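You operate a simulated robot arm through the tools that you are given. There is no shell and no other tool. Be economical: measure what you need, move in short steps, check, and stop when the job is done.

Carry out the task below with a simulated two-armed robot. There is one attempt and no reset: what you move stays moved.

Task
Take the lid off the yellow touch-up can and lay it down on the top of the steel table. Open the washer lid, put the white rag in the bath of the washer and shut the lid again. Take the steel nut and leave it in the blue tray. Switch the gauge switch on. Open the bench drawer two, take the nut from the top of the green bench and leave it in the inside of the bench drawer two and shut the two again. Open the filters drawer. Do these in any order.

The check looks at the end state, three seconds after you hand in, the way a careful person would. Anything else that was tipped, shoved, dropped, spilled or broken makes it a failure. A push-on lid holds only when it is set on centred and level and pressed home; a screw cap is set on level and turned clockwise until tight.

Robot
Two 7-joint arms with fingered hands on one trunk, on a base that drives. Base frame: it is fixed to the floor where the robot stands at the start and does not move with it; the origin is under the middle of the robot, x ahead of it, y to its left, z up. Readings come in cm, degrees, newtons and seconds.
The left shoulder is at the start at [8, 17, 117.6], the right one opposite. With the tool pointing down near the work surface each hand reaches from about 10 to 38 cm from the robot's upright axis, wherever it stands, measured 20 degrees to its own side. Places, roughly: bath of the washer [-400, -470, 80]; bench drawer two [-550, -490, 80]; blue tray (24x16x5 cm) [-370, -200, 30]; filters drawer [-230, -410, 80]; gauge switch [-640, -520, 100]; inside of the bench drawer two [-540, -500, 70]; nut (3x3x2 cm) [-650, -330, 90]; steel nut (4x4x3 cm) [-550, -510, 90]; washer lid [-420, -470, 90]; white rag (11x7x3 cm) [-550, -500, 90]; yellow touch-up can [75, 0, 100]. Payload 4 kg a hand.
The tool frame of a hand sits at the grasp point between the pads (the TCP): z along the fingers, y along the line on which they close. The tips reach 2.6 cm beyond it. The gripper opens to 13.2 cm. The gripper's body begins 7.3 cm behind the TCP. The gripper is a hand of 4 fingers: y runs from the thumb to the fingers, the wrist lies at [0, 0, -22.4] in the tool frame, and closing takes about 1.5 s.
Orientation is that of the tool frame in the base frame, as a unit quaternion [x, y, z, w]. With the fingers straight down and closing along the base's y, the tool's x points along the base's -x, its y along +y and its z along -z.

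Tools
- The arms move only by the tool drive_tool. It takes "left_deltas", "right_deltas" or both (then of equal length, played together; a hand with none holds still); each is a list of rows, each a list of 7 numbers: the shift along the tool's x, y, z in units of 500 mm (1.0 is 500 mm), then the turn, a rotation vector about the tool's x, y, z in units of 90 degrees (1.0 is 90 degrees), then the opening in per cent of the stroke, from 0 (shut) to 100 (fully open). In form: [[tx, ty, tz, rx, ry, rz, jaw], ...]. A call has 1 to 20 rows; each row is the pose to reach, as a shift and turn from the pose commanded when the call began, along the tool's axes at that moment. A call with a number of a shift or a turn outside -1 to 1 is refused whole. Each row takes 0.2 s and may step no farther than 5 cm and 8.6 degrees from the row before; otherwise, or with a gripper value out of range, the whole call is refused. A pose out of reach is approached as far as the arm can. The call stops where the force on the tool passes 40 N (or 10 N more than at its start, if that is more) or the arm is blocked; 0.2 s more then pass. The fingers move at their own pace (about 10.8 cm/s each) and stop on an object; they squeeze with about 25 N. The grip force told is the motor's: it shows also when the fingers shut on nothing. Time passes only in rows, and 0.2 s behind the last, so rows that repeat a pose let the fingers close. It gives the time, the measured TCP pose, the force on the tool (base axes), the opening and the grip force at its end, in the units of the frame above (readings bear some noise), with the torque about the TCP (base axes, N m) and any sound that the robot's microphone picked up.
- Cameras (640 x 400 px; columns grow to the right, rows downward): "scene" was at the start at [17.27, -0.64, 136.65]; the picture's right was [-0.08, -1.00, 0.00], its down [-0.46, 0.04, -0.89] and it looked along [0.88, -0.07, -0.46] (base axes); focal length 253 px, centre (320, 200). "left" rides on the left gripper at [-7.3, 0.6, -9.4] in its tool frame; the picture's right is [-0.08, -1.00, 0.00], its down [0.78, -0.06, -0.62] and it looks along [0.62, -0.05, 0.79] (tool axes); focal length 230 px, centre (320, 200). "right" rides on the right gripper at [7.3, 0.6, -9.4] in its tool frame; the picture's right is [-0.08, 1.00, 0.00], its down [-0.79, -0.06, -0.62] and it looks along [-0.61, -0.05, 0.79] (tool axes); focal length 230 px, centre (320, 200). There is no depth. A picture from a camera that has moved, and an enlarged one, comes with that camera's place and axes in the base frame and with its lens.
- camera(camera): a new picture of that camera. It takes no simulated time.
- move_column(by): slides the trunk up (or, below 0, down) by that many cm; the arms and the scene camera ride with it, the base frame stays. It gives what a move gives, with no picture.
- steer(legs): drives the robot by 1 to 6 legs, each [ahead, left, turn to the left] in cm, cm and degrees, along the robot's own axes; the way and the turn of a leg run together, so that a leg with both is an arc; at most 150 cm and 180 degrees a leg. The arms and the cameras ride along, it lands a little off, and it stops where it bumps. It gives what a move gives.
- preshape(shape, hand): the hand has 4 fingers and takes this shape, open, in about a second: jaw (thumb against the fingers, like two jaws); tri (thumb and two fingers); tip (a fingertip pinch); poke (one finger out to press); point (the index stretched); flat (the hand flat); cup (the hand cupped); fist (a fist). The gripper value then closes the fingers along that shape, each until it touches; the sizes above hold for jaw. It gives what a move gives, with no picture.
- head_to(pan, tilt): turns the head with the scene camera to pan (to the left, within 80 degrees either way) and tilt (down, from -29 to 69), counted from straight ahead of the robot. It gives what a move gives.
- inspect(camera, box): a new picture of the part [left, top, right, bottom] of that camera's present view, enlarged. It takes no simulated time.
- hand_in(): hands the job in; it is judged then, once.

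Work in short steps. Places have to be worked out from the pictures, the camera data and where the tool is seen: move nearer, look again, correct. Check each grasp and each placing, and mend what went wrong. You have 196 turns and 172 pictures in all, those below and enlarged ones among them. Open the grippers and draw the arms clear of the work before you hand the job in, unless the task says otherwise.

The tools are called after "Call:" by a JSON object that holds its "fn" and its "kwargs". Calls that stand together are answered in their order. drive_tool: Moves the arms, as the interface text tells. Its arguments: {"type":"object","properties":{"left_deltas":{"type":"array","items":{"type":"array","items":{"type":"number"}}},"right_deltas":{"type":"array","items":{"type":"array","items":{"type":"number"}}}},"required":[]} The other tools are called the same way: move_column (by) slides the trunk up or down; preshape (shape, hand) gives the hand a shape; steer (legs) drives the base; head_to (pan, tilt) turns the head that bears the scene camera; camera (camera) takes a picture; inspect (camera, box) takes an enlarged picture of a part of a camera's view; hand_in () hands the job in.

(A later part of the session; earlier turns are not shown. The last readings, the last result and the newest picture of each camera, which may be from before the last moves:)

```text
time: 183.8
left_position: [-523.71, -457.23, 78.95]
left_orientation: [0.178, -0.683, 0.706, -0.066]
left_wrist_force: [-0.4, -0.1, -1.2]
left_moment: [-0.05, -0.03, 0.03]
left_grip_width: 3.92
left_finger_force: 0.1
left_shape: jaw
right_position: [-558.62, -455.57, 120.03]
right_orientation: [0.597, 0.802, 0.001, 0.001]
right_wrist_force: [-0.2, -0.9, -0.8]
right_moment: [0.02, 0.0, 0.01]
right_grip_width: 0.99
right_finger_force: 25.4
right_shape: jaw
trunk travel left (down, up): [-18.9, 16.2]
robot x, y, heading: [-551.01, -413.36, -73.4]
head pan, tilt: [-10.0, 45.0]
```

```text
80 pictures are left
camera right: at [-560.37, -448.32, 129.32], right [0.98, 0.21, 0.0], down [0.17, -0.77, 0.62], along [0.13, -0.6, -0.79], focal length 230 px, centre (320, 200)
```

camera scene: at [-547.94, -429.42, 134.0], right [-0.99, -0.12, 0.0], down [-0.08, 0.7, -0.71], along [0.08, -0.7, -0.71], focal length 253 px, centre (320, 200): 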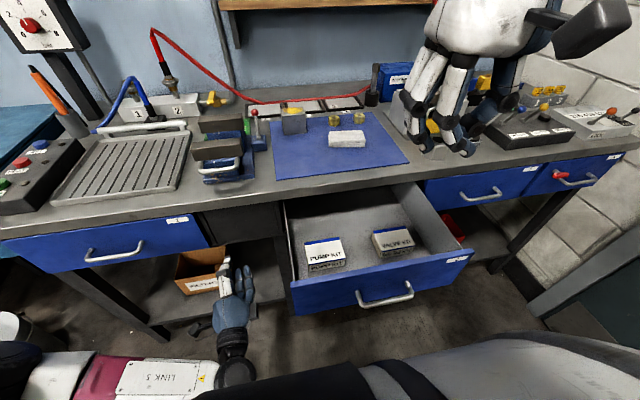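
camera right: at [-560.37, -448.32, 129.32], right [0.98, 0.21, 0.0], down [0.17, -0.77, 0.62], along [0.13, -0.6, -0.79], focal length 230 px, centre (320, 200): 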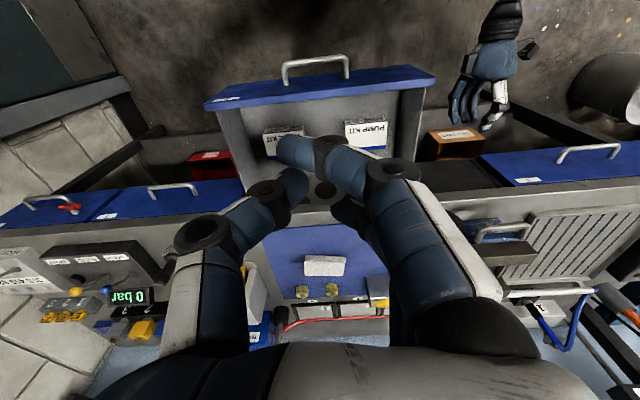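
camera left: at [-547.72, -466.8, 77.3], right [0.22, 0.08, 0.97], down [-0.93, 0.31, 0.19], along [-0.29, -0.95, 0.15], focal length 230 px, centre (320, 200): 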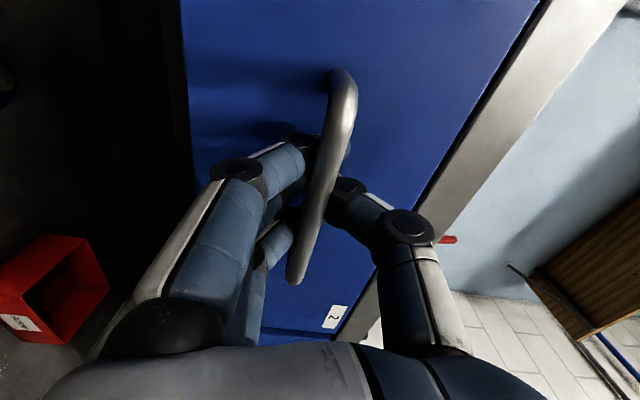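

One row stepped too far; resending with smaller steps.

Call:
{"fn": "drive_tool", "kwargs": {"right_deltas": [[-0.06, 0, 0.05, 0, 0, 0, 0], [-0.12, 0, 0.1, 0, 0, 0, 0], [-0.18, 0, 0.15, 0, 0, 0, 0], [-0.24, 0, 0.2, 0, 0, 0, 0], [-0.29, 0, 0.27, 0, 0, 0, 0], [-0.318, -0.01, 0.34, 0, 0, 0, 0], [-0.318, -0.01, 0.42, 0, 0, 0, 0], [-0.318, -0.01, 0.5, 0, 0, 0, 0], [-0.318, -0.01, 0.58, 0, 0, 0, 0]]}}

Call:
{"fn": "camera", "kwargs": {"camera": "scene"}}

Call:
{"fn": "camera", "kwargs": {"camera": "right"}}

```text
time: 185.8
left_position: [-523.59, -457.27, 78.93]
left_orientation: [0.178, -0.683, 0.706, -0.066]
left_wrist_force: [-0.2, -0.3, 0.1]
left_moment: [-0.01, 0.04, -0.01]
left_grip_width: 3.9
left_finger_force: 0.0
left_shape: jaw
right_position: [-554.39, -470.87, 90.98]
right_orientation: [0.597, 0.802, 0.001, 0.002]
right_wrist_force: [-0.4, -0.2, -0.8]
right_moment: [-0.02, 0.01, 0.03]
right_grip_width: 1.0
right_finger_force: 25.2
right_shape: jaw
trunk travel left (down, up): [-18.9, 16.2]
robot x, y, heading: [-550.99, -413.43, -73.3]
head pan, tilt: [-10.0, 45.0]
```

```text
79 pictures are left
camera scene: at [-547.95, -429.41, 134.0], right [-0.99, -0.12, 0.0], down [-0.08, 0.7, -0.71], along [0.08, -0.7, -0.71], focal length 253 px, centre (320, 200)
```

scene: 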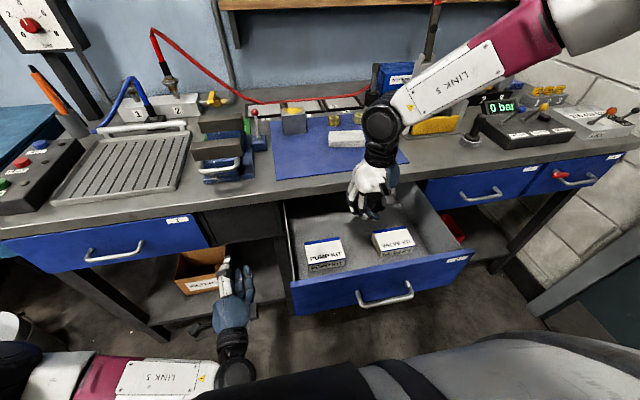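

```text
78 pictures are left
camera right: at [-556.16, -463.62, 100.3], right [0.98, 0.21, 0.0], down [0.17, -0.77, 0.62], along [0.13, -0.6, -0.79], focal length 230 px, centre (320, 200)
```

right: 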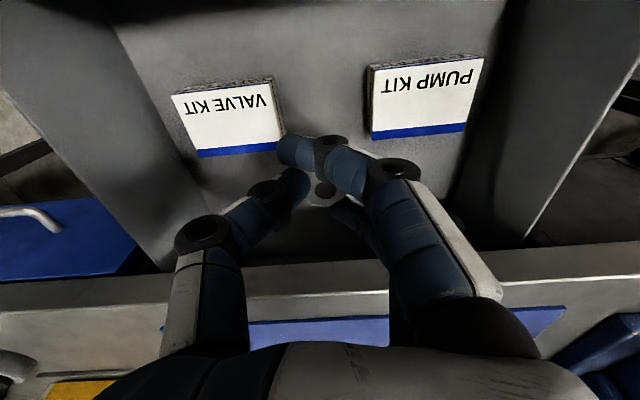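

Good. Lowering into the drawer with a small shift back for bench-edge clearance.

Call:
{"fn": "drive_tool", "kwargs": {"right_deltas": [[0.02, 0, 0.06, 0, 0, 0, 0], [0.03, 0, 0.12, 0, 0, 0, 0], [0.03, 0, 0.18, 0, 0, 0, 0], [0.03, 0, 0.23, 0, 0, 0, 0], [0.03, 0, 0.26, 0, 0, 0, 0]]}}

Call:
{"fn": "camera", "kwargs": {"camera": "right"}}

```text
time: 187.0
left_position: [-523.59, -457.36, 78.87]
left_orientation: [0.179, -0.683, 0.705, -0.065]
left_wrist_force: [-0.7, 1.1, -0.7]
left_moment: [0.0, 0.02, -0.01]
left_grip_width: 3.92
left_finger_force: 0.0
left_shape: jaw
right_position: [-554.85, -469.38, 78.08]
right_orientation: [0.597, 0.802, 0.001, 0.0]
right_wrist_force: [-0.5, 0.5, -0.4]
right_moment: [-0.02, -0.01, 0.01]
right_grip_width: 0.97
right_finger_force: 24.1
right_shape: jaw
trunk travel left (down, up): [-18.9, 16.2]
robot x, y, heading: [-551.23, -413.38, -73.1]
head pan, tilt: [-10.0, 45.0]
```

```text
77 pictures are left
camera right: at [-556.6, -462.06, 87.34], right [0.98, 0.21, 0.0], down [0.17, -0.77, 0.62], along [0.13, -0.6, -0.79], focal length 230 px, centre (320, 200)
```

right: 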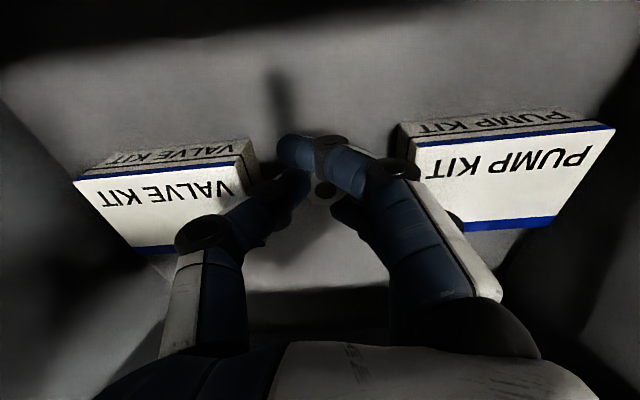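

Between the boxes. Lowering a further 1.5 cm, then opening slightly.

Call:
{"fn": "drive_tool", "kwargs": {"right_deltas": [[0, 0, 0.015, 0, 0, 0, 0], [0, 0, 0.03, 0, 0, 0, 0], [0, 0, 0.03, 0, 0, 0, 15], [0, 0, 0.03, 0, 0, 0, 28], [0, 0, 0.03, 0, 0, 0, 28], [0, 0, 0.03, 0, 0, 0, 28]]}}

Call:
{"fn": "camera", "kwargs": {"camera": "right"}}

```text
time: 188.4
left_position: [-523.6, -457.2, 78.9]
left_orientation: [0.178, -0.683, 0.705, -0.065]
left_wrist_force: [0.3, 0.3, -0.2]
left_moment: [-0.02, -0.02, 0.01]
left_grip_width: 3.9
left_finger_force: 0.0
left_shape: jaw
right_position: [-554.81, -469.45, 76.41]
right_orientation: [0.597, 0.803, 0.0, 0.001]
right_wrist_force: [-0.4, 0.9, -0.5]
right_moment: [0.0, 0.01, 0.04]
right_grip_width: 3.63
right_finger_force: 0.1
right_shape: jaw
trunk travel left (down, up): [-18.9, 16.2]
robot x, y, heading: [-551.14, -413.67, -73.2]
head pan, tilt: [-10.0, 45.0]
```

```text
76 pictures are left
camera right: at [-556.54, -462.1, 85.83], right [0.98, 0.21, 0.0], down [0.17, -0.77, 0.62], along [0.13, -0.6, -0.79], focal length 230 px, centre (320, 200)
```

right: 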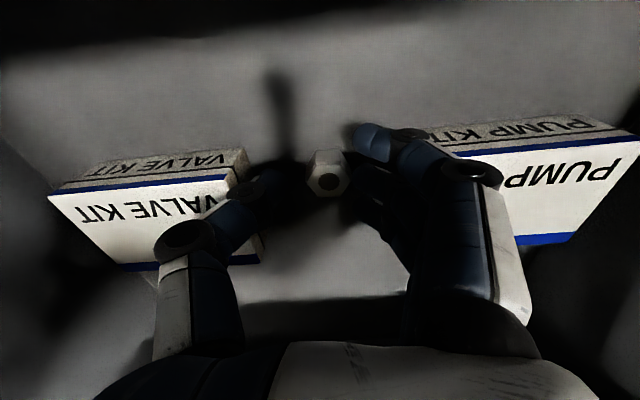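

Nut released in the drawer. Raising the hand straight up and back.

Call:
{"fn": "drive_tool", "kwargs": {"right_deltas": [[0, 0, -0.08, 0, 0, 0, 28], [0, 0, -0.17, 0, 0, 0, 28], [0, 0, -0.26, 0, 0, 0, 28], [0, 0, -0.35, 0, 0, 0, 28], [0, 0, -0.44, 0, 0, 0, 28], [0, 0, -0.53, 0, 0, 0, 28], [0, 0, -0.62, 0, 0, 0, 28], [0, 0, -0.71, 0, 0, 0, 28], [0.08, 0, -0.75, 0, 0, 0, 28], [0.16, 0, -0.78, 0, 0, 0, 28], [0.24, 0, -0.8, 0, 0, 0, 28]]}}

Call:
{"fn": "inspect", "kwargs": {"camera": "scene", "box": [270, 170, 490, 320]}}

```text
time: 190.8
left_position: [-523.73, -457.26, 79.02]
left_orientation: [0.178, -0.682, 0.706, -0.066]
left_wrist_force: [-0.2, -1.1, 0.0]
left_moment: [0.05, -0.02, 0.01]
left_grip_width: 3.92
left_finger_force: 0.0
left_shape: jaw
right_position: [-558.55, -457.87, 116.51]
right_orientation: [0.597, 0.802, 0.001, 0.003]
right_wrist_force: [0.5, 0.3, 0.7]
right_moment: [0.01, -0.02, -0.01]
right_grip_width: 3.64
right_finger_force: 0.0
right_shape: jaw
trunk travel left (down, up): [-18.9, 16.2]
robot x, y, heading: [-550.94, -413.31, -73.3]
head pan, tilt: [-10.0, 45.0]
```

```text
2.67 times, centred on (380, 245) of scene
camera zoom: at [-548.1, -429.36, 134.02], right [-0.99, -0.12, 0.0], down [-0.08, 0.7, -0.71], along [0.08, -0.7, -0.71], focal length 674 px, centre (160, 80)
```

zoom: 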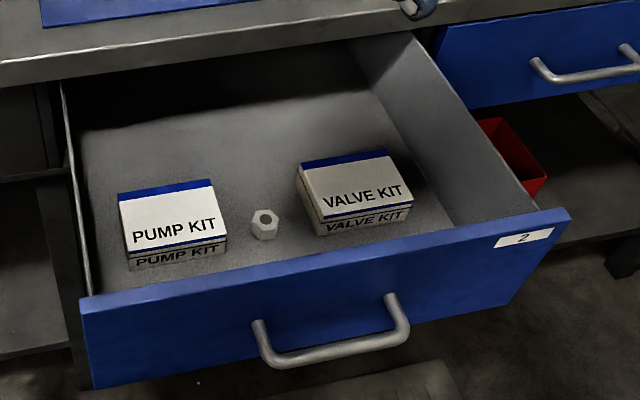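

Nut is in the drawer. Now backing up and shifting right to bring the (closed) left hand in front of the drawer panel to push it shut.

Call:
{"fn": "steer", "kwargs": {"legs": [[-26, 0, 0], [0, -33, 0]]}}

Call:
{"fn": "drive_tool", "kwargs": {"left_deltas": [[0, -0.05, 0, 0, 0, 0, 0], [0, -0.1, 0, 0, 0, 0, 0], [0, -0.116, 0, 0, 0, 0, 0], [0, -0.116, 0, 0, 0, 0, 0], [0, -0.116, 0, 0, 0, 0, 0]]}}

Call:
{"fn": "camera", "kwargs": {"camera": "left"}}

Call:
{"fn": "camera", "kwargs": {"camera": "scene"}}

```text
time: 195.7
left_position: [-561.9, -441.91, 78.92]
left_orientation: [0.181, -0.682, 0.706, -0.068]
left_wrist_force: [-0.1, 0.5, 0.2]
left_moment: [0.0, -0.03, 0.02]
left_grip_width: 3.93
left_finger_force: 0.1
left_shape: jaw
right_position: [-596.83, -442.83, 116.54]
right_orientation: [0.594, 0.804, 0.0, 0.002]
right_wrist_force: [-0.4, -0.2, 0.1]
right_moment: [-0.02, -0.02, -0.01]
right_grip_width: 3.65
right_finger_force: 0.0
right_shape: jaw
trunk travel left (down, up): [-18.9, 16.2]
robot x, y, heading: [-589.67, -398.67, -72.8]
head pan, tilt: [-10.0, 45.0]
```

```text
time: 196.9
left_position: [-561.03, -441.46, 84.72]
left_orientation: [0.18, -0.682, 0.706, -0.068]
left_wrist_force: [-0.5, 0.2, 0.2]
left_moment: [0.0, 0.0, 0.03]
left_grip_width: 0.01
left_finger_force: 24.9
left_shape: jaw
right_position: [-596.81, -442.92, 116.44]
right_orientation: [0.594, 0.805, 0.0, 0.001]
right_wrist_force: [0.8, 0.1, 0.2]
right_moment: [-0.03, 0.0, -0.03]
right_grip_width: 3.64
right_finger_force: 0.1
right_shape: jaw
trunk travel left (down, up): [-18.9, 16.2]
robot x, y, heading: [-589.26, -398.25, -72.7]
head pan, tilt: [-10.0, 45.0]
```

```text
74 pictures are left
camera left: at [-557.52, -430.32, 83.08], right [0.22, 0.09, 0.97], down [-0.93, 0.31, 0.18], along [-0.29, -0.95, 0.15], focal length 230 px, centre (320, 200)
```

left: 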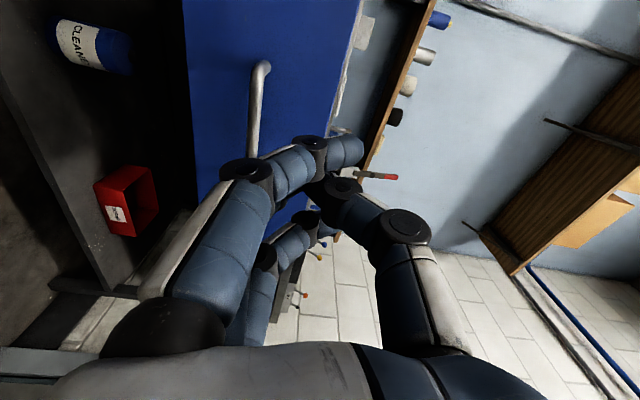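

```text
73 pictures are left
camera scene: at [-586.4, -414.21, 134.01], right [-0.99, -0.12, 0.0], down [-0.09, 0.7, -0.71], along [0.09, -0.7, -0.71], focal length 253 px, centre (320, 200)
```

scene: 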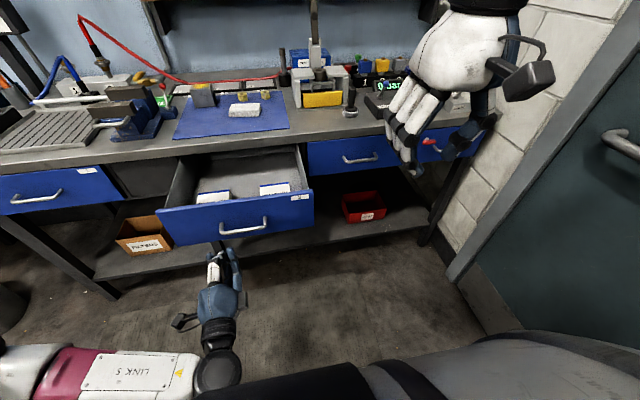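

Lined up. Lowering 1.5 cm, moving the base 9 cm ahead, then pushing with the arm.

Call:
{"fn": "drive_tool", "kwargs": {"left_deltas": [[0, 0.03, 0, 0, 0, 0, 0]]}}

Call:
{"fn": "steer", "kwargs": {"legs": [[9, 0, 0]]}}

Call:
{"fn": "drive_tool", "kwargs": {"left_deltas": [[0.004, 0, 0.06, 0, 0, 0, 0], [0.008, 0, 0.12, 0, 0, 0, 0], [0.012, 0, 0.18, 0, 0, 0, 0], [0.015, 0, 0.24, 0, 0, 0, 0], [0.018, 0, 0.3, 0, 0, 0, 0], [0.022, 0, 0.36, 0, 0, 0, 0], [0.026, 0, 0.42, 0, 0, 0, 0], [0.03, 0, 0.48, 0, 0, 0, 0], [0.034, 0, 0.54, 0, 0, 0, 0], [0.037, 0, 0.6, 0, 0, 0, 0]]}}

Call:
{"fn": "camera", "kwargs": {"camera": "scene"}}

```text
time: 197.3
left_position: [-561.29, -441.65, 83.26]
left_orientation: [0.181, -0.683, 0.705, -0.068]
left_wrist_force: [0.1, 0.6, 0.3]
left_moment: [0.02, -0.01, -0.01]
left_grip_width: 0.0
left_finger_force: 25.0
left_shape: jaw
right_position: [-596.86, -443.0, 116.34]
right_orientation: [0.593, 0.805, 0.0, 0.001]
right_wrist_force: [-0.7, 0.1, 0.2]
right_moment: [-0.03, 0.0, 0.01]
right_grip_width: 3.65
right_finger_force: 0.0
right_shape: jaw
trunk travel left (down, up): [-18.9, 16.2]
robot x, y, heading: [-589.77, -398.28, -72.7]
head pan, tilt: [-10.0, 45.0]
```

```text
time: 198.4
left_position: [-558.62, -450.0, 83.18]
left_orientation: [0.181, -0.682, 0.705, -0.069]
left_wrist_force: [0.5, -0.2, -1.0]
left_moment: [0.0, 0.0, -0.02]
left_grip_width: 0.0
left_finger_force: 24.9
left_shape: jaw
right_position: [-594.02, -451.45, 116.4]
right_orientation: [0.594, 0.805, 0.001, 0.001]
right_wrist_force: [0.7, -0.2, -0.1]
right_moment: [0.03, 0.0, 0.0]
right_grip_width: 3.65
right_finger_force: 0.1
right_shape: jaw
trunk travel left (down, up): [-18.9, 16.2]
robot x, y, heading: [-586.94, -406.85, -72.6]
head pan, tilt: [-10.0, 45.0]
```

```text
time: 200.6
left_position: [-550.01, -477.98, 83.38]
left_orientation: [0.18, -0.683, 0.705, -0.068]
left_wrist_force: [-7.0, 26.5, 7.5]
left_moment: [0.01, 0.04, -0.11]
left_grip_width: 0.03
left_finger_force: 25.5
left_shape: jaw
right_position: [-594.09, -451.14, 116.64]
right_orientation: [0.592, 0.806, 0.0, 0.002]
right_wrist_force: [0.0, 0.5, -0.6]
right_moment: [0.01, 0.03, 0.03]
right_grip_width: 3.65
right_finger_force: 0.1
right_shape: jaw
trunk travel left (down, up): [-18.9, 16.2]
robot x, y, heading: [-587.27, -406.63, -72.5]
head pan, tilt: [-10.0, 45.0]
stopped in row 10 (left hand): the force on the tool passed its limit at 50 N (the readings are from after the stop); the commanded pose is now the measured one
```

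```text
72 pictures are left
camera scene: at [-583.82, -422.38, 134.07], right [-0.99, -0.13, 0.0], down [-0.09, 0.7, -0.71], along [0.09, -0.7, -0.71], focal length 253 px, centre (320, 200)
```

scene: 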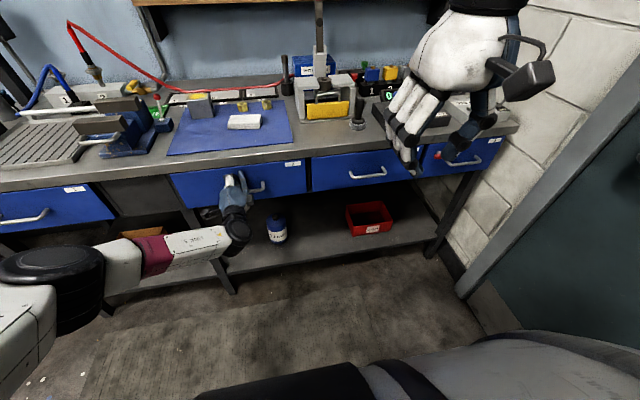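

The drawer is shut against its stop. Retract the left hand and verify it is flush.

Call:
{"fn": "drive_tool", "kwargs": {"left_deltas": [[0, 0, -0.08, 0, 0, 0, 0], [0, 0, -0.16, 0, 0, 0, 0], [0, 0, -0.24, 0, 0, 0, 0], [0, 0, -0.32, 0, 0, 0, 0], [0, 0, -0.4, 0, 0, 0, 0], [0, 0, -0.48, 0, 0, 0, 0]]}}

Call:
{"fn": "inspect", "kwargs": {"camera": "scene", "box": [90, 130, 330, 280]}}

```text
time: 202.0
left_position: [-558.19, -455.7, 83.25]
left_orientation: [0.18, -0.684, 0.703, -0.068]
left_wrist_force: [-0.6, 0.4, 0.2]
left_moment: [-0.02, 0.01, 0.03]
left_grip_width: 0.0
left_finger_force: 24.7
left_shape: jaw
right_position: [-594.04, -451.23, 116.4]
right_orientation: [0.594, 0.805, 0.001, 0.001]
right_wrist_force: [0.6, -0.4, -1.2]
right_moment: [0.0, 0.01, 0.01]
right_grip_width: 3.66
right_finger_force: 0.0
right_shape: jaw
trunk travel left (down, up): [-18.9, 16.2]
robot x, y, heading: [-587.11, -406.83, -72.8]
head pan, tilt: [-10.0, 45.0]
```

```text
2.67 times, centred on (210, 205) of scene
camera zoom: at [-583.75, -422.65, 134.02], right [-0.99, -0.13, 0.0], down [-0.09, 0.7, -0.71], along [0.09, -0.7, -0.71], focal length 674 px, centre (613, 187)
```

zoom: 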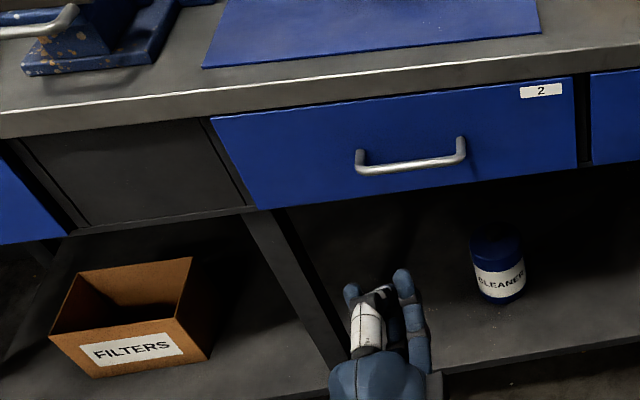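

Drawer two is flush. Next the gauge switch: I'll turn the left hand back to vertical while raising it to z≈113.

Call:
{"fn": "drive_tool", "kwargs": {"left_deltas": [[0, -0.04, -0.01, -0.051, 0.051, 0.051, 0], [0, -0.08, -0.02, -0.103, 0.103, 0.103, 0], [0, -0.12, -0.03, -0.154, 0.154, 0.154, 0], [0, -0.16, -0.04, -0.205, 0.205, 0.205, 0], [0, -0.2, -0.05, -0.257, 0.257, 0.257, 0], [0, -0.24, -0.06, -0.308, 0.308, 0.308, 0], [0, -0.28, -0.07, -0.36, 0.36, 0.36, 0], [0, -0.32, -0.08, -0.41, 0.41, 0.41, 0], [0, -0.36, -0.09, -0.462, 0.462, 0.462, 0], [0, -0.4, -0.1, -0.513, 0.513, 0.513, 0], [0, -0.44, -0.1, -0.564, 0.564, 0.564, 0], [0, -0.48, -0.1, -0.616, 0.616, 0.616, 0], [0, -0.52, -0.1, -0.667, 0.667, 0.667, 0], [0, -0.56, -0.1, -0.718, 0.718, 0.718, 0], [0, -0.6, -0.1, -0.77, 0.77, 0.77, 0]]}}

Call:
{"fn": "drive_tool", "kwargs": {"right_deltas": [[0.05, 0, -0.02, 0, 0, 0, 28], [0.1, 0, -0.04, 0, 0, 0, 28], [0.14, 0, -0.06, 0, 0, 0, 28]]}}

```text
time: 205.2
left_position: [-555.65, -449.42, 113.07]
left_orientation: [0.57, 0.817, -0.066, -0.047]
left_wrist_force: [-0.1, -0.5, -0.1]
left_moment: [0.0, 0.0, -0.01]
left_grip_width: 0.0
left_finger_force: 24.4
left_shape: jaw
left hand out of reach, approached as far as the arm can: row 5
right_position: [-593.96, -451.36, 116.38]
right_orientation: [0.593, 0.805, 0.001, 0.0]
right_wrist_force: [-0.3, -0.6, -0.1]
right_moment: [0.01, 0.0, -0.01]
right_grip_width: 3.67
right_finger_force: 0.0
right_shape: jaw
trunk travel left (down, up): [-18.9, 16.2]
robot x, y, heading: [-587.11, -406.66, -72.7]
head pan, tilt: [-10.0, 45.0]
```

```text
time: 206.0
left_position: [-555.55, -449.46, 112.97]
left_orientation: [0.57, 0.818, -0.066, -0.046]
left_wrist_force: [1.5, -0.4, -0.9]
left_moment: [-0.02, -0.03, 0.0]
left_grip_width: 0.0
left_finger_force: 25.1
left_shape: jaw
right_position: [-596.23, -444.64, 119.55]
right_orientation: [0.593, 0.805, 0.0, 0.001]
right_wrist_force: [0.1, 0.9, 0.0]
right_moment: [-0.02, 0.0, -0.02]
right_grip_width: 3.66
right_finger_force: 0.0
right_shape: jaw
trunk travel left (down, up): [-18.9, 16.2]
robot x, y, heading: [-586.82, -406.77, -72.5]
head pan, tilt: [-10.0, 45.0]
```

Now turn right toward the corner (heading ≈ -130) and move partway in.

Call:
{"fn": "steer", "kwargs": {"legs": [[0, 0, -57], [30, 8, 0]]}}

Call:
{"fn": "head_to", "kwargs": {"pan": 5, "tilt": 35}}

Call:
{"fn": "camera", "kwargs": {"camera": "scene"}}

```text
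time: 210.7
left_position: [-620.53, -484.42, 112.92]
left_orientation: [0.894, 0.44, -0.036, -0.074]
left_wrist_force: [-0.7, -0.2, 0.1]
left_moment: [0.0, -0.03, 0.01]
left_grip_width: 0.0
left_finger_force: 25.2
left_shape: jaw
right_position: [-637.89, -447.55, 119.61]
right_orientation: [0.909, 0.417, 0.001, 0.001]
right_wrist_force: [0.0, 0.0, -0.8]
right_moment: [-0.01, 0.0, 0.04]
right_grip_width: 3.65
right_finger_force: 0.0
right_shape: jaw
trunk travel left (down, up): [-18.9, 16.2]
robot x, y, heading: [-601.21, -435.18, -130.5]
head pan, tilt: [-10.0, 45.0]
```

```text
time: 211.4
left_position: [-620.36, -484.24, 113.01]
left_orientation: [0.895, 0.439, -0.034, -0.074]
left_wrist_force: [0.5, -0.2, 0.1]
left_moment: [-0.01, -0.01, 0.01]
left_grip_width: 0.01
left_finger_force: 25.3
left_shape: jaw
right_position: [-637.96, -447.48, 119.52]
right_orientation: [0.909, 0.417, -0.001, 0.001]
right_wrist_force: [-1.6, -0.3, -0.2]
right_moment: [0.02, -0.01, -0.01]
right_grip_width: 3.65
right_finger_force: 0.1
right_shape: jaw
trunk travel left (down, up): [-18.9, 16.2]
robot x, y, heading: [-600.88, -434.87, -130.9]
head pan, tilt: [5.0, 35.0]
```

```text
70 pictures are left
camera scene: at [-611.76, -448.32, 135.49], right [-0.81, 0.58, 0.0], down [0.33, 0.47, -0.82], along [-0.48, -0.67, -0.57], focal length 253 px, centre (320, 200)
```

scene: 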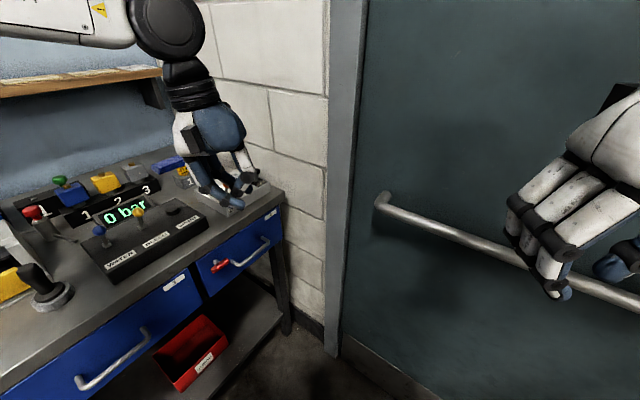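

Checking the left wrist camera and a zoom to locate the toggle.

Call:
{"fn": "inspect", "kwargs": {"camera": "scene", "box": [150, 130, 300, 230]}}

Call:
{"fn": "camera", "kwargs": {"camera": "left"}}

```text
4.00 times, centred on (225, 180) of scene
camera zoom: at [-611.76, -448.32, 135.49], right [-0.81, 0.58, 0.0], down [0.33, 0.47, -0.82], along [-0.48, -0.67, -0.57], focal length 1012 px, centre (700, 280)
```

zoom: 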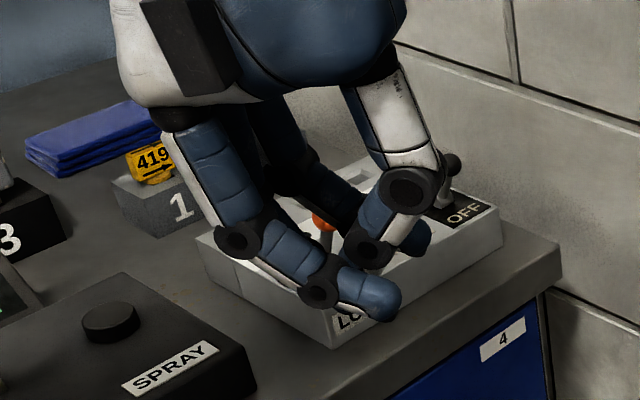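

```text
68 pictures are left
camera left: at [-623.22, -491.46, 122.25], right [-0.83, 0.54, 0.16], down [0.51, 0.6, 0.62], along [0.24, 0.59, -0.77], focal length 230 px, centre (320, 200)
```

left: 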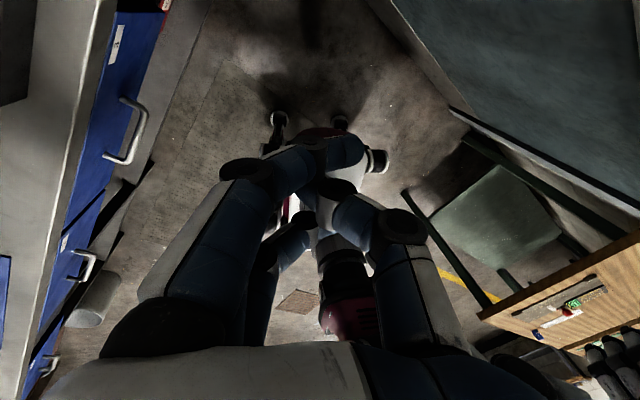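

Toggle knob triangulated at [-637.4, -518.3, 97.4]. Moving the base in 20 ahead, 8 left.

Call:
{"fn": "steer", "kwargs": {"legs": [[20, 8, 0]]}}

Call:
{"fn": "head_to", "kwargs": {"pan": 5, "tilt": 40}}

Call:
{"fn": "camera", "kwargs": {"camera": "scene"}}

```text
time: 213.1
left_position: [-626.99, -504.53, 112.91]
left_orientation: [0.894, 0.441, -0.035, -0.073]
left_wrist_force: [-0.8, 0.0, 0.0]
left_moment: [0.04, 0.02, -0.01]
left_grip_width: 0.0
left_finger_force: 25.5
left_shape: jaw
right_position: [-644.54, -467.71, 119.55]
right_orientation: [0.908, 0.418, 0.001, 0.001]
right_wrist_force: [-0.2, -0.7, -0.2]
right_moment: [0.01, 0.02, 0.0]
right_grip_width: 3.66
right_finger_force: 0.0
right_shape: jaw
trunk travel left (down, up): [-18.9, 16.2]
robot x, y, heading: [-607.8, -454.87, -130.5]
head pan, tilt: [5.0, 35.0]
```

```text
time: 213.8
left_position: [-626.89, -504.42, 113.13]
left_orientation: [0.894, 0.441, -0.036, -0.072]
left_wrist_force: [-0.2, -0.9, -0.1]
left_moment: [0.0, -0.03, 0.02]
left_grip_width: 0.02
left_finger_force: 25.2
left_shape: jaw
right_position: [-644.53, -467.52, 119.61]
right_orientation: [0.908, 0.418, 0.0, 0.002]
right_wrist_force: [0.4, -0.3, -0.7]
right_moment: [-0.02, 0.0, 0.01]
right_grip_width: 3.64
right_finger_force: 0.0
right_shape: jaw
trunk travel left (down, up): [-18.9, 16.2]
robot x, y, heading: [-607.52, -454.82, -130.5]
head pan, tilt: [5.0, 40.0]
```

```text
67 pictures are left
camera scene: at [-618.13, -468.21, 134.74], right [-0.81, 0.58, 0.0], down [0.37, 0.52, -0.77], along [-0.45, -0.62, -0.64], focal length 253 px, centre (320, 200)
```

scene: 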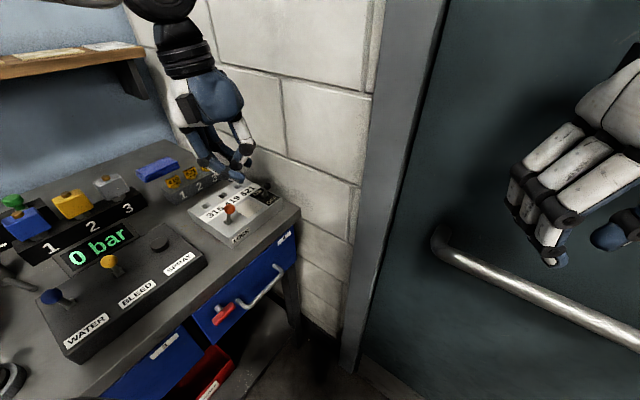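

Call:
{"fn": "inspect", "kwargs": {"camera": "scene", "box": [180, 140, 310, 240]}}

```text
4.00 times, centred on (245, 190) of scene
camera zoom: at [-618.13, -468.21, 134.74], right [-0.81, 0.58, 0.0], down [0.37, 0.52, -0.77], along [-0.45, -0.62, -0.64], focal length 1012 px, centre (620, 240)
```

zoom: 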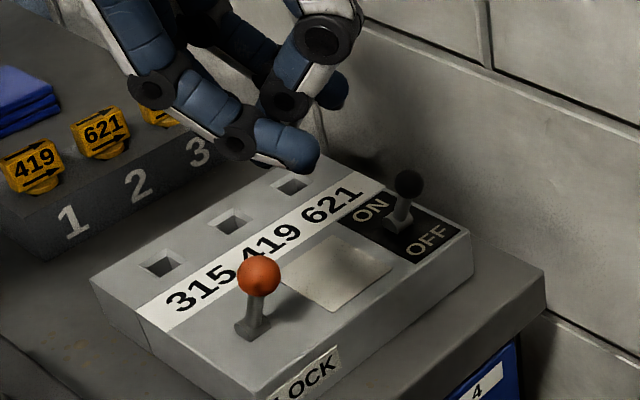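

Knob ≈ [-636.2, -514.5, 99], leaning toward OFF; ON is toward the wall (-n). Shaping the left hand to point for a slim pusher.

Call:
{"fn": "preshape", "kwargs": {"shape": "poke", "hand": "left"}}

Call:
{"fn": "inspect", "kwargs": {"camera": "scene", "box": [130, 60, 310, 240]}}

Call:
{"fn": "camera", "kwargs": {"camera": "left"}}

```text
time: 214.7
left_position: [-626.96, -504.62, 112.98]
left_orientation: [0.894, 0.441, -0.035, -0.073]
left_wrist_force: [-0.4, 0.3, -0.2]
left_moment: [-0.03, 0.03, -0.01]
left_grip_width: 0.01
left_finger_force: 0.1
left_shape: poke
right_position: [-644.39, -467.59, 119.5]
right_orientation: [0.908, 0.418, -0.001, 0.001]
right_wrist_force: [0.7, 0.6, -0.1]
right_moment: [-0.03, 0.0, 0.0]
right_grip_width: 3.64
right_finger_force: 0.1
right_shape: jaw
trunk travel left (down, up): [-18.9, 16.2]
robot x, y, heading: [-607.27, -454.94, -130.5]
head pan, tilt: [5.0, 40.0]
```

```text
2.22 times, centred on (220, 150) of scene
camera zoom: at [-618.13, -468.22, 134.74], right [-0.81, 0.58, 0.0], down [0.37, 0.52, -0.77], along [-0.45, -0.62, -0.64], focal length 562 px, centre (542, 311)
```

zoom: 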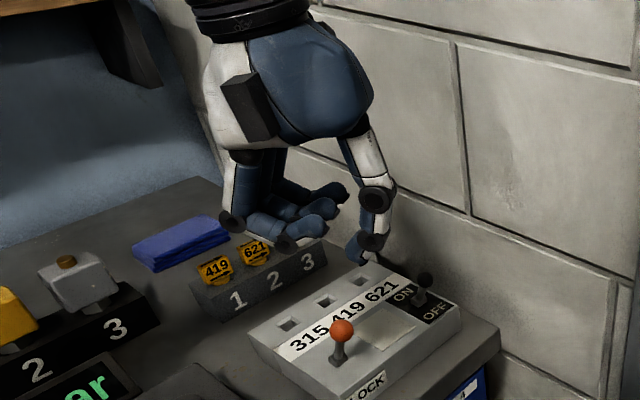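

```text
64 pictures are left
camera left: at [-629.71, -511.61, 122.25], right [-0.83, 0.54, 0.16], down [0.51, 0.6, 0.62], along [0.24, 0.59, -0.77], focal length 230 px, centre (320, 200)
```

left: 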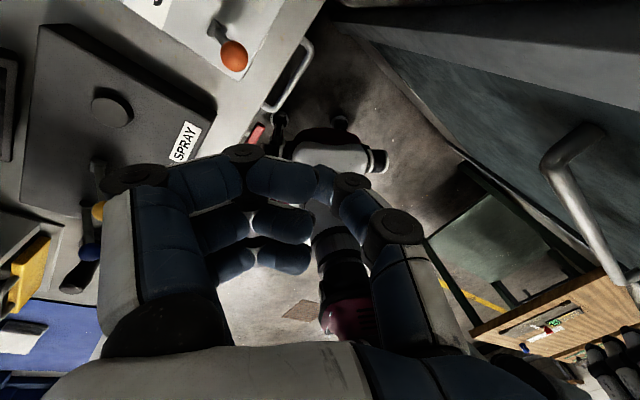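

Call:
{"fn": "drive_tool", "kwargs": {"left_deltas": [[0, 0, 0, 0, 0, 0, 100], [0, 0, 0, 0, 0, 0, 100], [0, 0, 0, 0, 0, 0, 100], [0, 0, 0, 0, 0, 0, 100], [0, 0, 0, 0, 0, 0, 100]]}}

Call:
{"fn": "inspect", "kwargs": {"camera": "scene", "box": [130, 60, 310, 240]}}

```text
time: 215.9
left_position: [-626.9, -504.47, 112.92]
left_orientation: [0.894, 0.441, -0.035, -0.074]
left_wrist_force: [0.4, -1.0, -0.7]
left_moment: [-0.01, 0.02, -0.01]
left_grip_width: 0.01
left_finger_force: 0.0
left_shape: poke
right_position: [-644.41, -467.57, 119.49]
right_orientation: [0.909, 0.418, -0.001, 0.001]
right_wrist_force: [0.4, -0.5, 0.2]
right_moment: [0.03, 0.02, -0.01]
right_grip_width: 3.64
right_finger_force: 0.1
right_shape: jaw
trunk travel left (down, up): [-18.9, 16.2]
robot x, y, heading: [-607.77, -454.86, -130.4]
head pan, tilt: [5.0, 40.0]
```

```text
2.22 times, centred on (220, 150) of scene
camera zoom: at [-618.13, -468.22, 134.74], right [-0.81, 0.58, 0.0], down [0.37, 0.52, -0.77], along [-0.45, -0.62, -0.64], focal length 562 px, centre (542, 311)
```

zoom: 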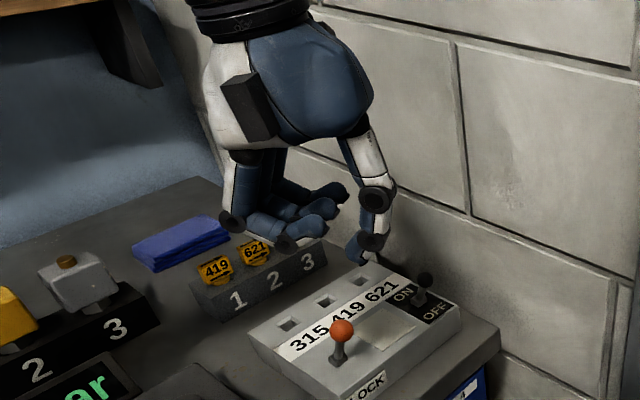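

The thumb is the poker; its tip sits ~2.6 cm beyond the TCP. Moving it to the front (OFF) side of the knob, then lowering.

Call:
{"fn": "drive_tool", "kwargs": {"left_deltas": [[-0.06, -0.006, 0.025, 0, 0, 0, 100], [-0.12, -0.012, 0.05, 0, 0, 0, 100], [-0.18, -0.018, 0.075, 0, 0, 0, 100], [-0.238, -0.024, 0.1, 0, 0, 0, 100], [-0.238, -0.024, 0.16, 0, 0, 0, 100]]}}

Call:
{"fn": "inspect", "kwargs": {"camera": "scene", "box": [180, 110, 310, 220]}}

```text
time: 217.1
left_position: [-636.25, -512.63, 105.16]
left_orientation: [0.895, 0.439, -0.035, -0.074]
left_wrist_force: [-0.3, -0.5, 1.2]
left_moment: [0.0, -0.04, -0.04]
left_grip_width: 0.01
left_finger_force: 0.0
left_shape: poke
right_position: [-644.4, -467.61, 119.48]
right_orientation: [0.909, 0.418, 0.001, 0.0]
right_wrist_force: [-1.5, 0.4, -0.2]
right_moment: [0.02, 0.0, -0.02]
right_grip_width: 3.65
right_finger_force: 0.1
right_shape: jaw
trunk travel left (down, up): [-18.9, 16.2]
robot x, y, heading: [-607.61, -455.04, -130.4]
head pan, tilt: [5.0, 40.0]
```

```text
3.64 times, centred on (245, 165) of scene
camera zoom: at [-618.12, -468.27, 134.73], right [-0.81, 0.58, 0.0], down [0.37, 0.52, -0.77], along [-0.45, -0.62, -0.64], focal length 920 px, centre (593, 327)
```

zoom: 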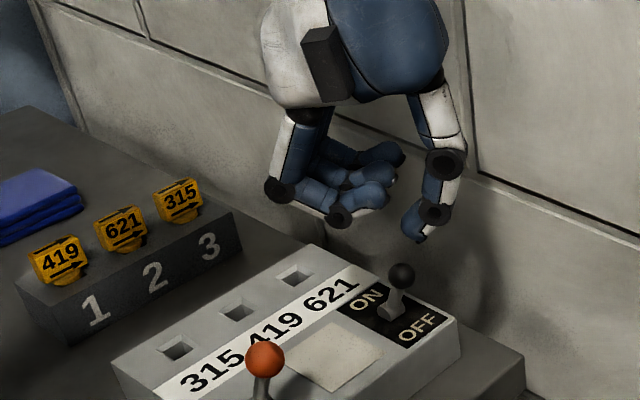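

Tip and knob positions agree with my estimates. Lowering 5 cm just in front of the knob.

Call:
{"fn": "drive_tool", "kwargs": {"left_deltas": [[0.003, 0.002, 0.04, 0, 0, 0, 100], [0.005, 0.004, 0.08, 0, 0, 0, 100], [0.007, 0.005, 0.104, 0, 0, 0, 100]]}}

Call:
{"fn": "inspect", "kwargs": {"camera": "scene", "box": [180, 130, 310, 240]}}

```text
time: 217.9
left_position: [-636.49, -512.05, 100.14]
left_orientation: [0.894, 0.441, -0.036, -0.074]
left_wrist_force: [-0.7, -0.3, -0.5]
left_moment: [0.0, 0.01, -0.01]
left_grip_width: 0.0
left_finger_force: 0.1
left_shape: poke
right_position: [-644.49, -467.67, 119.54]
right_orientation: [0.909, 0.417, 0.0, 0.002]
right_wrist_force: [-0.1, -0.1, -0.1]
right_moment: [0.0, -0.01, 0.06]
right_grip_width: 3.63
right_finger_force: 0.1
right_shape: jaw
trunk travel left (down, up): [-18.9, 16.2]
robot x, y, heading: [-607.68, -455.29, -130.6]
head pan, tilt: [5.0, 40.0]
```

```text
3.64 times, centred on (245, 185) of scene
camera zoom: at [-618.13, -468.24, 134.74], right [-0.81, 0.58, 0.0], down [0.37, 0.52, -0.77], along [-0.45, -0.62, -0.64], focal length 920 px, centre (593, 254)
```

zoom: 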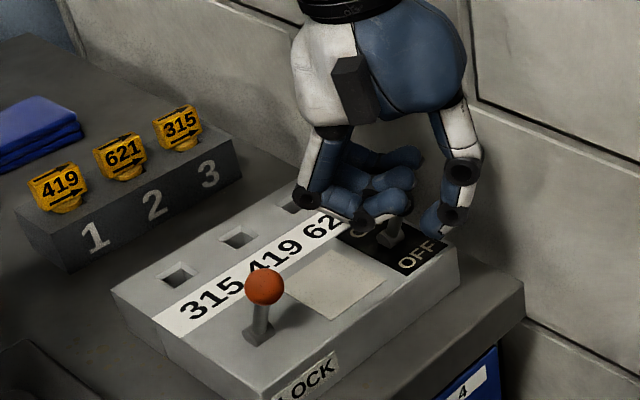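

Tip is in front of the knob. Pushing toward the wall (-n) in 1 cm steps.

Call:
{"fn": "drive_tool", "kwargs": {"left_deltas": [[-0.0116, 0.0161, -0.0027, 0, 0, 0, 100], [-0.0232, 0.0322, -0.0053, 0, 0, 0, 100], [-0.0347, 0.0483, -0.008, 0, 0, 0, 100], [-0.0463, 0.0644, -0.0106, 0, 0, 0, 100], [-0.058, 0.0805, -0.0133, 0, 0, 0, 100], [-0.0695, 0.0966, -0.016, 0, 0, 0, 100], [-0.081, 0.1127, -0.0186, 0, 0, 0, 100]]}}

Call:
{"fn": "inspect", "kwargs": {"camera": "scene", "box": [180, 130, 310, 240]}}

```text
time: 219.5
left_position: [-634.47, -517.93, 100.27]
left_orientation: [0.895, 0.438, -0.034, -0.073]
left_wrist_force: [1.6, 29.8, 2.8]
left_moment: [0.57, -0.07, -0.14]
left_grip_width: 0.0
left_finger_force: 0.0
left_shape: poke
right_position: [-644.44, -467.21, 119.62]
right_orientation: [0.909, 0.417, -0.001, 0.002]
right_wrist_force: [0.1, 0.0, 0.3]
right_moment: [0.03, -0.03, -0.03]
right_grip_width: 3.67
right_finger_force: 0.0
right_shape: jaw
trunk travel left (down, up): [-18.9, 16.2]
robot x, y, heading: [-607.55, -455.11, -130.8]
head pan, tilt: [5.0, 40.0]
```

```text
3.64 times, centred on (245, 185) of scene
camera zoom: at [-618.13, -467.77, 134.79], right [-0.81, 0.58, 0.0], down [0.37, 0.52, -0.77], along [-0.45, -0.62, -0.64], focal length 920 px, centre (593, 254)
```

zoom: 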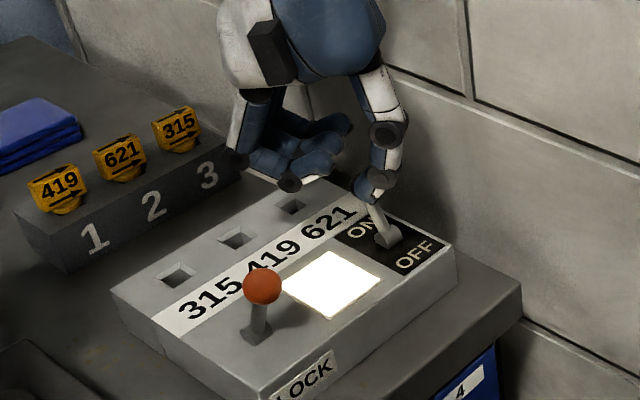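

The panel has lit up – switched on. Backing off 1.5 cm and raising the hand.

Call:
{"fn": "drive_tool", "kwargs": {"left_deltas": [[0.017, -0.024, 0.004, 0, 0, 0, 100], [0.017, -0.035, -0.07, 0, 0, 0, 100], [0.017, -0.05, -0.16, 0, 0, 0, 100], [0.04, -0.06, -0.25, 0, 0, 0, 100], [0.1, -0.06, -0.28, 0, 0, 0, 100], [0.18, -0.06, -0.28, 0, 0, 0, 100]]}}

Call:
{"fn": "preshape", "kwargs": {"shape": "jaw", "hand": "left"}}

Call:
{"fn": "inspect", "kwargs": {"camera": "scene", "box": [180, 130, 310, 240]}}

```text
time: 220.9
left_position: [-629.19, -510.91, 114.36]
left_orientation: [0.894, 0.441, -0.036, -0.072]
left_wrist_force: [0.3, -0.1, 0.4]
left_moment: [-0.03, 0.0, -0.01]
left_grip_width: 0.0
left_finger_force: 0.2
left_shape: poke
right_position: [-644.35, -467.56, 119.48]
right_orientation: [0.908, 0.418, 0.0, 0.002]
right_wrist_force: [0.2, 0.0, 0.0]
right_moment: [-0.03, 0.04, 0.03]
right_grip_width: 3.63
right_finger_force: 0.0
right_shape: jaw
trunk travel left (down, up): [-18.9, 16.2]
robot x, y, heading: [-607.82, -454.86, -130.4]
head pan, tilt: [5.0, 40.0]
```

```text
time: 221.8
left_position: [-629.35, -511.05, 114.26]
left_orientation: [0.894, 0.441, -0.036, -0.073]
left_wrist_force: [0.4, 0.5, 0.2]
left_moment: [0.02, -0.03, -0.02]
left_grip_width: 13.2
left_finger_force: 0.1
left_shape: jaw
right_position: [-644.53, -467.59, 119.52]
right_orientation: [0.909, 0.418, 0.0, 0.002]
right_wrist_force: [0.7, 0.1, 0.4]
right_moment: [0.0, 0.02, 0.01]
right_grip_width: 3.65
right_finger_force: 0.0
right_shape: jaw
trunk travel left (down, up): [-18.9, 16.2]
robot x, y, heading: [-607.73, -455.06, -130.7]
head pan, tilt: [5.0, 40.0]
```

```text
3.64 times, centred on (245, 185) of scene
camera zoom: at [-618.13, -468.21, 134.74], right [-0.81, 0.58, 0.0], down [0.37, 0.52, -0.77], along [-0.45, -0.62, -0.64], focal length 920 px, centre (593, 254)
```

zoom: 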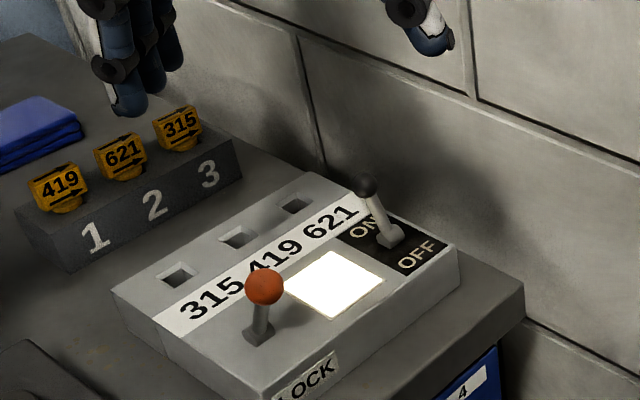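

Gauge is ON and lit. Now level the left hand, back out, and turn to face the bench mat.

Call:
{"fn": "drive_tool", "kwargs": {"left_deltas": [[0.06, 0, -0.02, -0.05, 0, 0, 100], [0.12, 0, -0.04, -0.1025, 0, 0, 100], [0.12, 0, -0.04, -0.1025, 0, 0, 100]]}}

Call:
{"fn": "steer", "kwargs": {"legs": [[-40, 0, 0], [0, 0, 57.5]]}}

Call:
{"fn": "head_to", "kwargs": {"pan": 0, "tilt": 35}}

Call:
{"fn": "camera", "kwargs": {"camera": "scene"}}

```text
time: 222.6
left_position: [-625.59, -506.49, 116.34]
left_orientation: [0.897, 0.443, 0.001, 0.0]
left_wrist_force: [0.9, 0.1, -0.1]
left_moment: [0.06, -0.01, 0.03]
left_grip_width: 13.21
left_finger_force: 0.1
left_shape: jaw
right_position: [-644.56, -467.68, 119.57]
right_orientation: [0.908, 0.418, 0.0, 0.0]
right_wrist_force: [-0.2, 0.4, 0.5]
right_moment: [-0.03, -0.02, -0.01]
right_grip_width: 3.64
right_finger_force: 0.2
right_shape: jaw
trunk travel left (down, up): [-18.9, 16.2]
robot x, y, heading: [-607.24, -454.74, -130.5]
head pan, tilt: [5.0, 40.0]
```

```text
time: 227.6
left_position: [-548.38, -467.87, 116.38]
left_orientation: [0.576, 0.817, -0.001, 0.0]
left_wrist_force: [0.7, -0.2, 0.3]
left_moment: [0.03, -0.02, -0.02]
left_grip_width: 13.21
left_finger_force: 0.0
left_shape: jaw
right_position: [-591.15, -462.7, 119.59]
right_orientation: [0.598, 0.801, 0.0, 0.001]
right_wrist_force: [-0.3, 0.6, -0.4]
right_moment: [-0.01, 0.0, 0.0]
right_grip_width: 3.62
right_finger_force: 0.0
right_shape: jaw
trunk travel left (down, up): [-18.9, 16.2]
robot x, y, heading: [-581.84, -424.72, -73.6]
head pan, tilt: [5.0, 40.0]
```

```text
time: 228.2
left_position: [-548.31, -467.96, 116.29]
left_orientation: [0.577, 0.817, 0.0, -0.001]
left_wrist_force: [-0.4, -0.1, 0.6]
left_moment: [0.01, 0.01, -0.02]
left_grip_width: 13.19
left_finger_force: 0.0
left_shape: jaw
right_position: [-591.27, -462.72, 119.59]
right_orientation: [0.598, 0.802, 0.001, 0.002]
right_wrist_force: [0.2, -0.6, 0.8]
right_moment: [0.0, -0.02, 0.0]
right_grip_width: 3.69
right_finger_force: 0.1
right_shape: jaw
trunk travel left (down, up): [-18.9, 16.2]
robot x, y, heading: [-581.55, -424.87, -73.7]
head pan, tilt: [0.0, 35.0]
```

```text
58 pictures are left
camera scene: at [-576.95, -441.19, 135.49], right [-0.96, -0.29, 0.0], down [-0.16, 0.55, -0.82], along [0.23, -0.78, -0.57], focal length 253 px, centre (320, 200)
```

scene: 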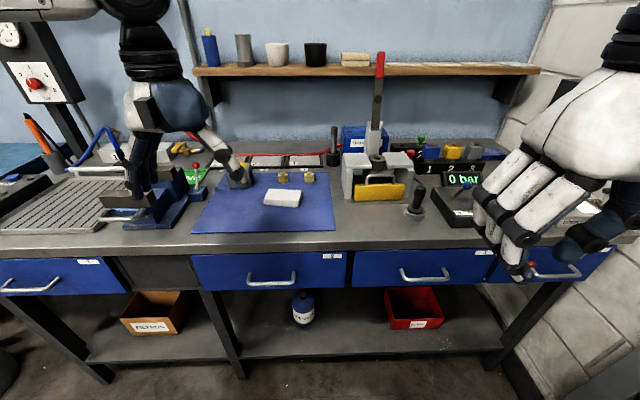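

Rag at ~[-548.5, -496.5]. Moving forward 18 / right 4 to bring it into left-hand reach.

Call:
{"fn": "steer", "kwargs": {"legs": [[18, -4, 0.7]]}}

Call:
{"fn": "drive_tool", "kwargs": {"left_deltas": [[-0.03, -0.015, 0.01, 0, 0, 0.09, 100], [-0.06, -0.03, 0.02, 0, 0, 0.18, 100], [-0.09, -0.045, 0.03, 0, 0, 0.27, 100], [-0.12, -0.06, 0.04, 0, 0, 0.36, 100], [-0.15, -0.07, 0.05, 0, 0, 0.45, 100], [-0.17, -0.08, 0.06, 0, 0, 0.54, 100], [-0.18, -0.085, 0.07, 0, 0, 0.63, 100], [-0.18, -0.085, 0.08, 0, 0, 0.72, 100], [-0.18, -0.085, 0.1, 0, 0, 0.81, 100], [-0.18, -0.085, 0.12, 0, 0, 0.9, 100], [-0.18, -0.085, 0.14, 0, 0, 0.99, 100]]}}

Call:
{"fn": "camera", "kwargs": {"camera": "scene"}}

Call:
{"fn": "camera", "kwargs": {"camera": "left"}}

```text
time: 229.8
left_position: [-546.41, -485.63, 116.29]
left_orientation: [0.572, 0.82, 0.0, -0.001]
left_wrist_force: [0.4, 0.2, -0.5]
left_moment: [0.0, -0.01, -0.01]
left_grip_width: 13.18
left_finger_force: 0.0
left_shape: jaw
right_position: [-589.28, -481.01, 119.47]
right_orientation: [0.593, 0.805, 0.0, 0.001]
right_wrist_force: [-1.3, -0.6, 0.1]
right_moment: [0.03, -0.03, 0.02]
right_grip_width: 3.66
right_finger_force: 0.1
right_shape: jaw
trunk travel left (down, up): [-18.9, 16.2]
robot x, y, heading: [-580.34, -443.15, -72.7]
head pan, tilt: [0.0, 35.0]
```

```text
time: 232.2
left_position: [-547.3, -495.42, 109.45]
left_orientation: [0.983, 0.183, -0.001, 0.001]
left_wrist_force: [0.2, -0.6, -0.4]
left_moment: [0.01, 0.01, -0.01]
left_grip_width: 13.18
left_finger_force: 0.0
left_shape: jaw
right_position: [-589.22, -481.01, 119.57]
right_orientation: [0.593, 0.805, 0.0, 0.001]
right_wrist_force: [0.1, -0.4, -0.2]
right_moment: [-0.01, -0.02, 0.07]
right_grip_width: 3.68
right_finger_force: 0.0
right_shape: jaw
trunk travel left (down, up): [-18.9, 16.2]
robot x, y, heading: [-579.94, -443.2, -72.6]
head pan, tilt: [0.0, 35.0]
```

```text
57 pictures are left
camera scene: at [-575.28, -459.27, 135.49], right [-0.95, -0.3, 0.0], down [-0.17, 0.55, -0.82], along [0.24, -0.78, -0.57], focal length 253 px, centre (320, 200)
```

scene: 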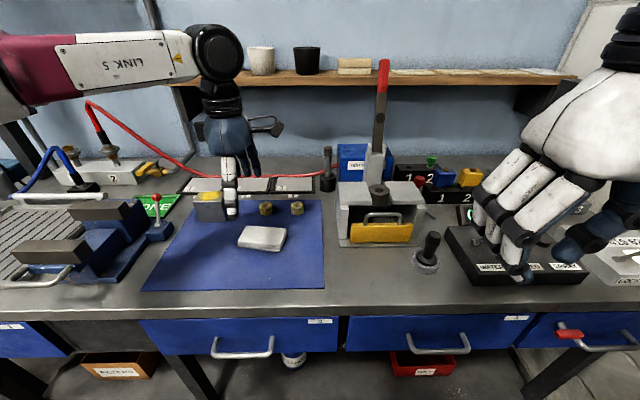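

```text
56 pictures are left
camera left: at [-553.87, -498.67, 118.85], right [-0.43, 0.9, 0.0], down [0.71, 0.34, 0.62], along [0.56, 0.27, -0.79], focal length 230 px, centre (320, 200)
```

left: 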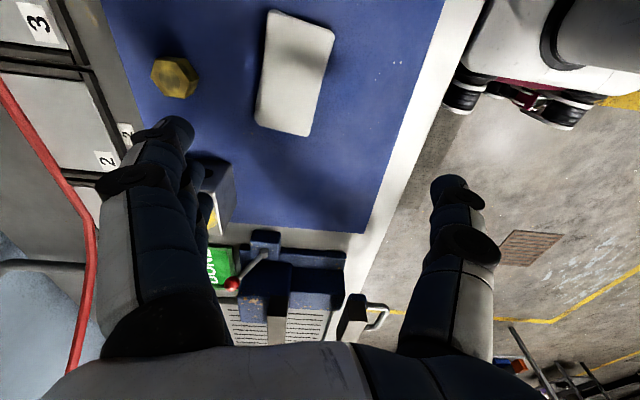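

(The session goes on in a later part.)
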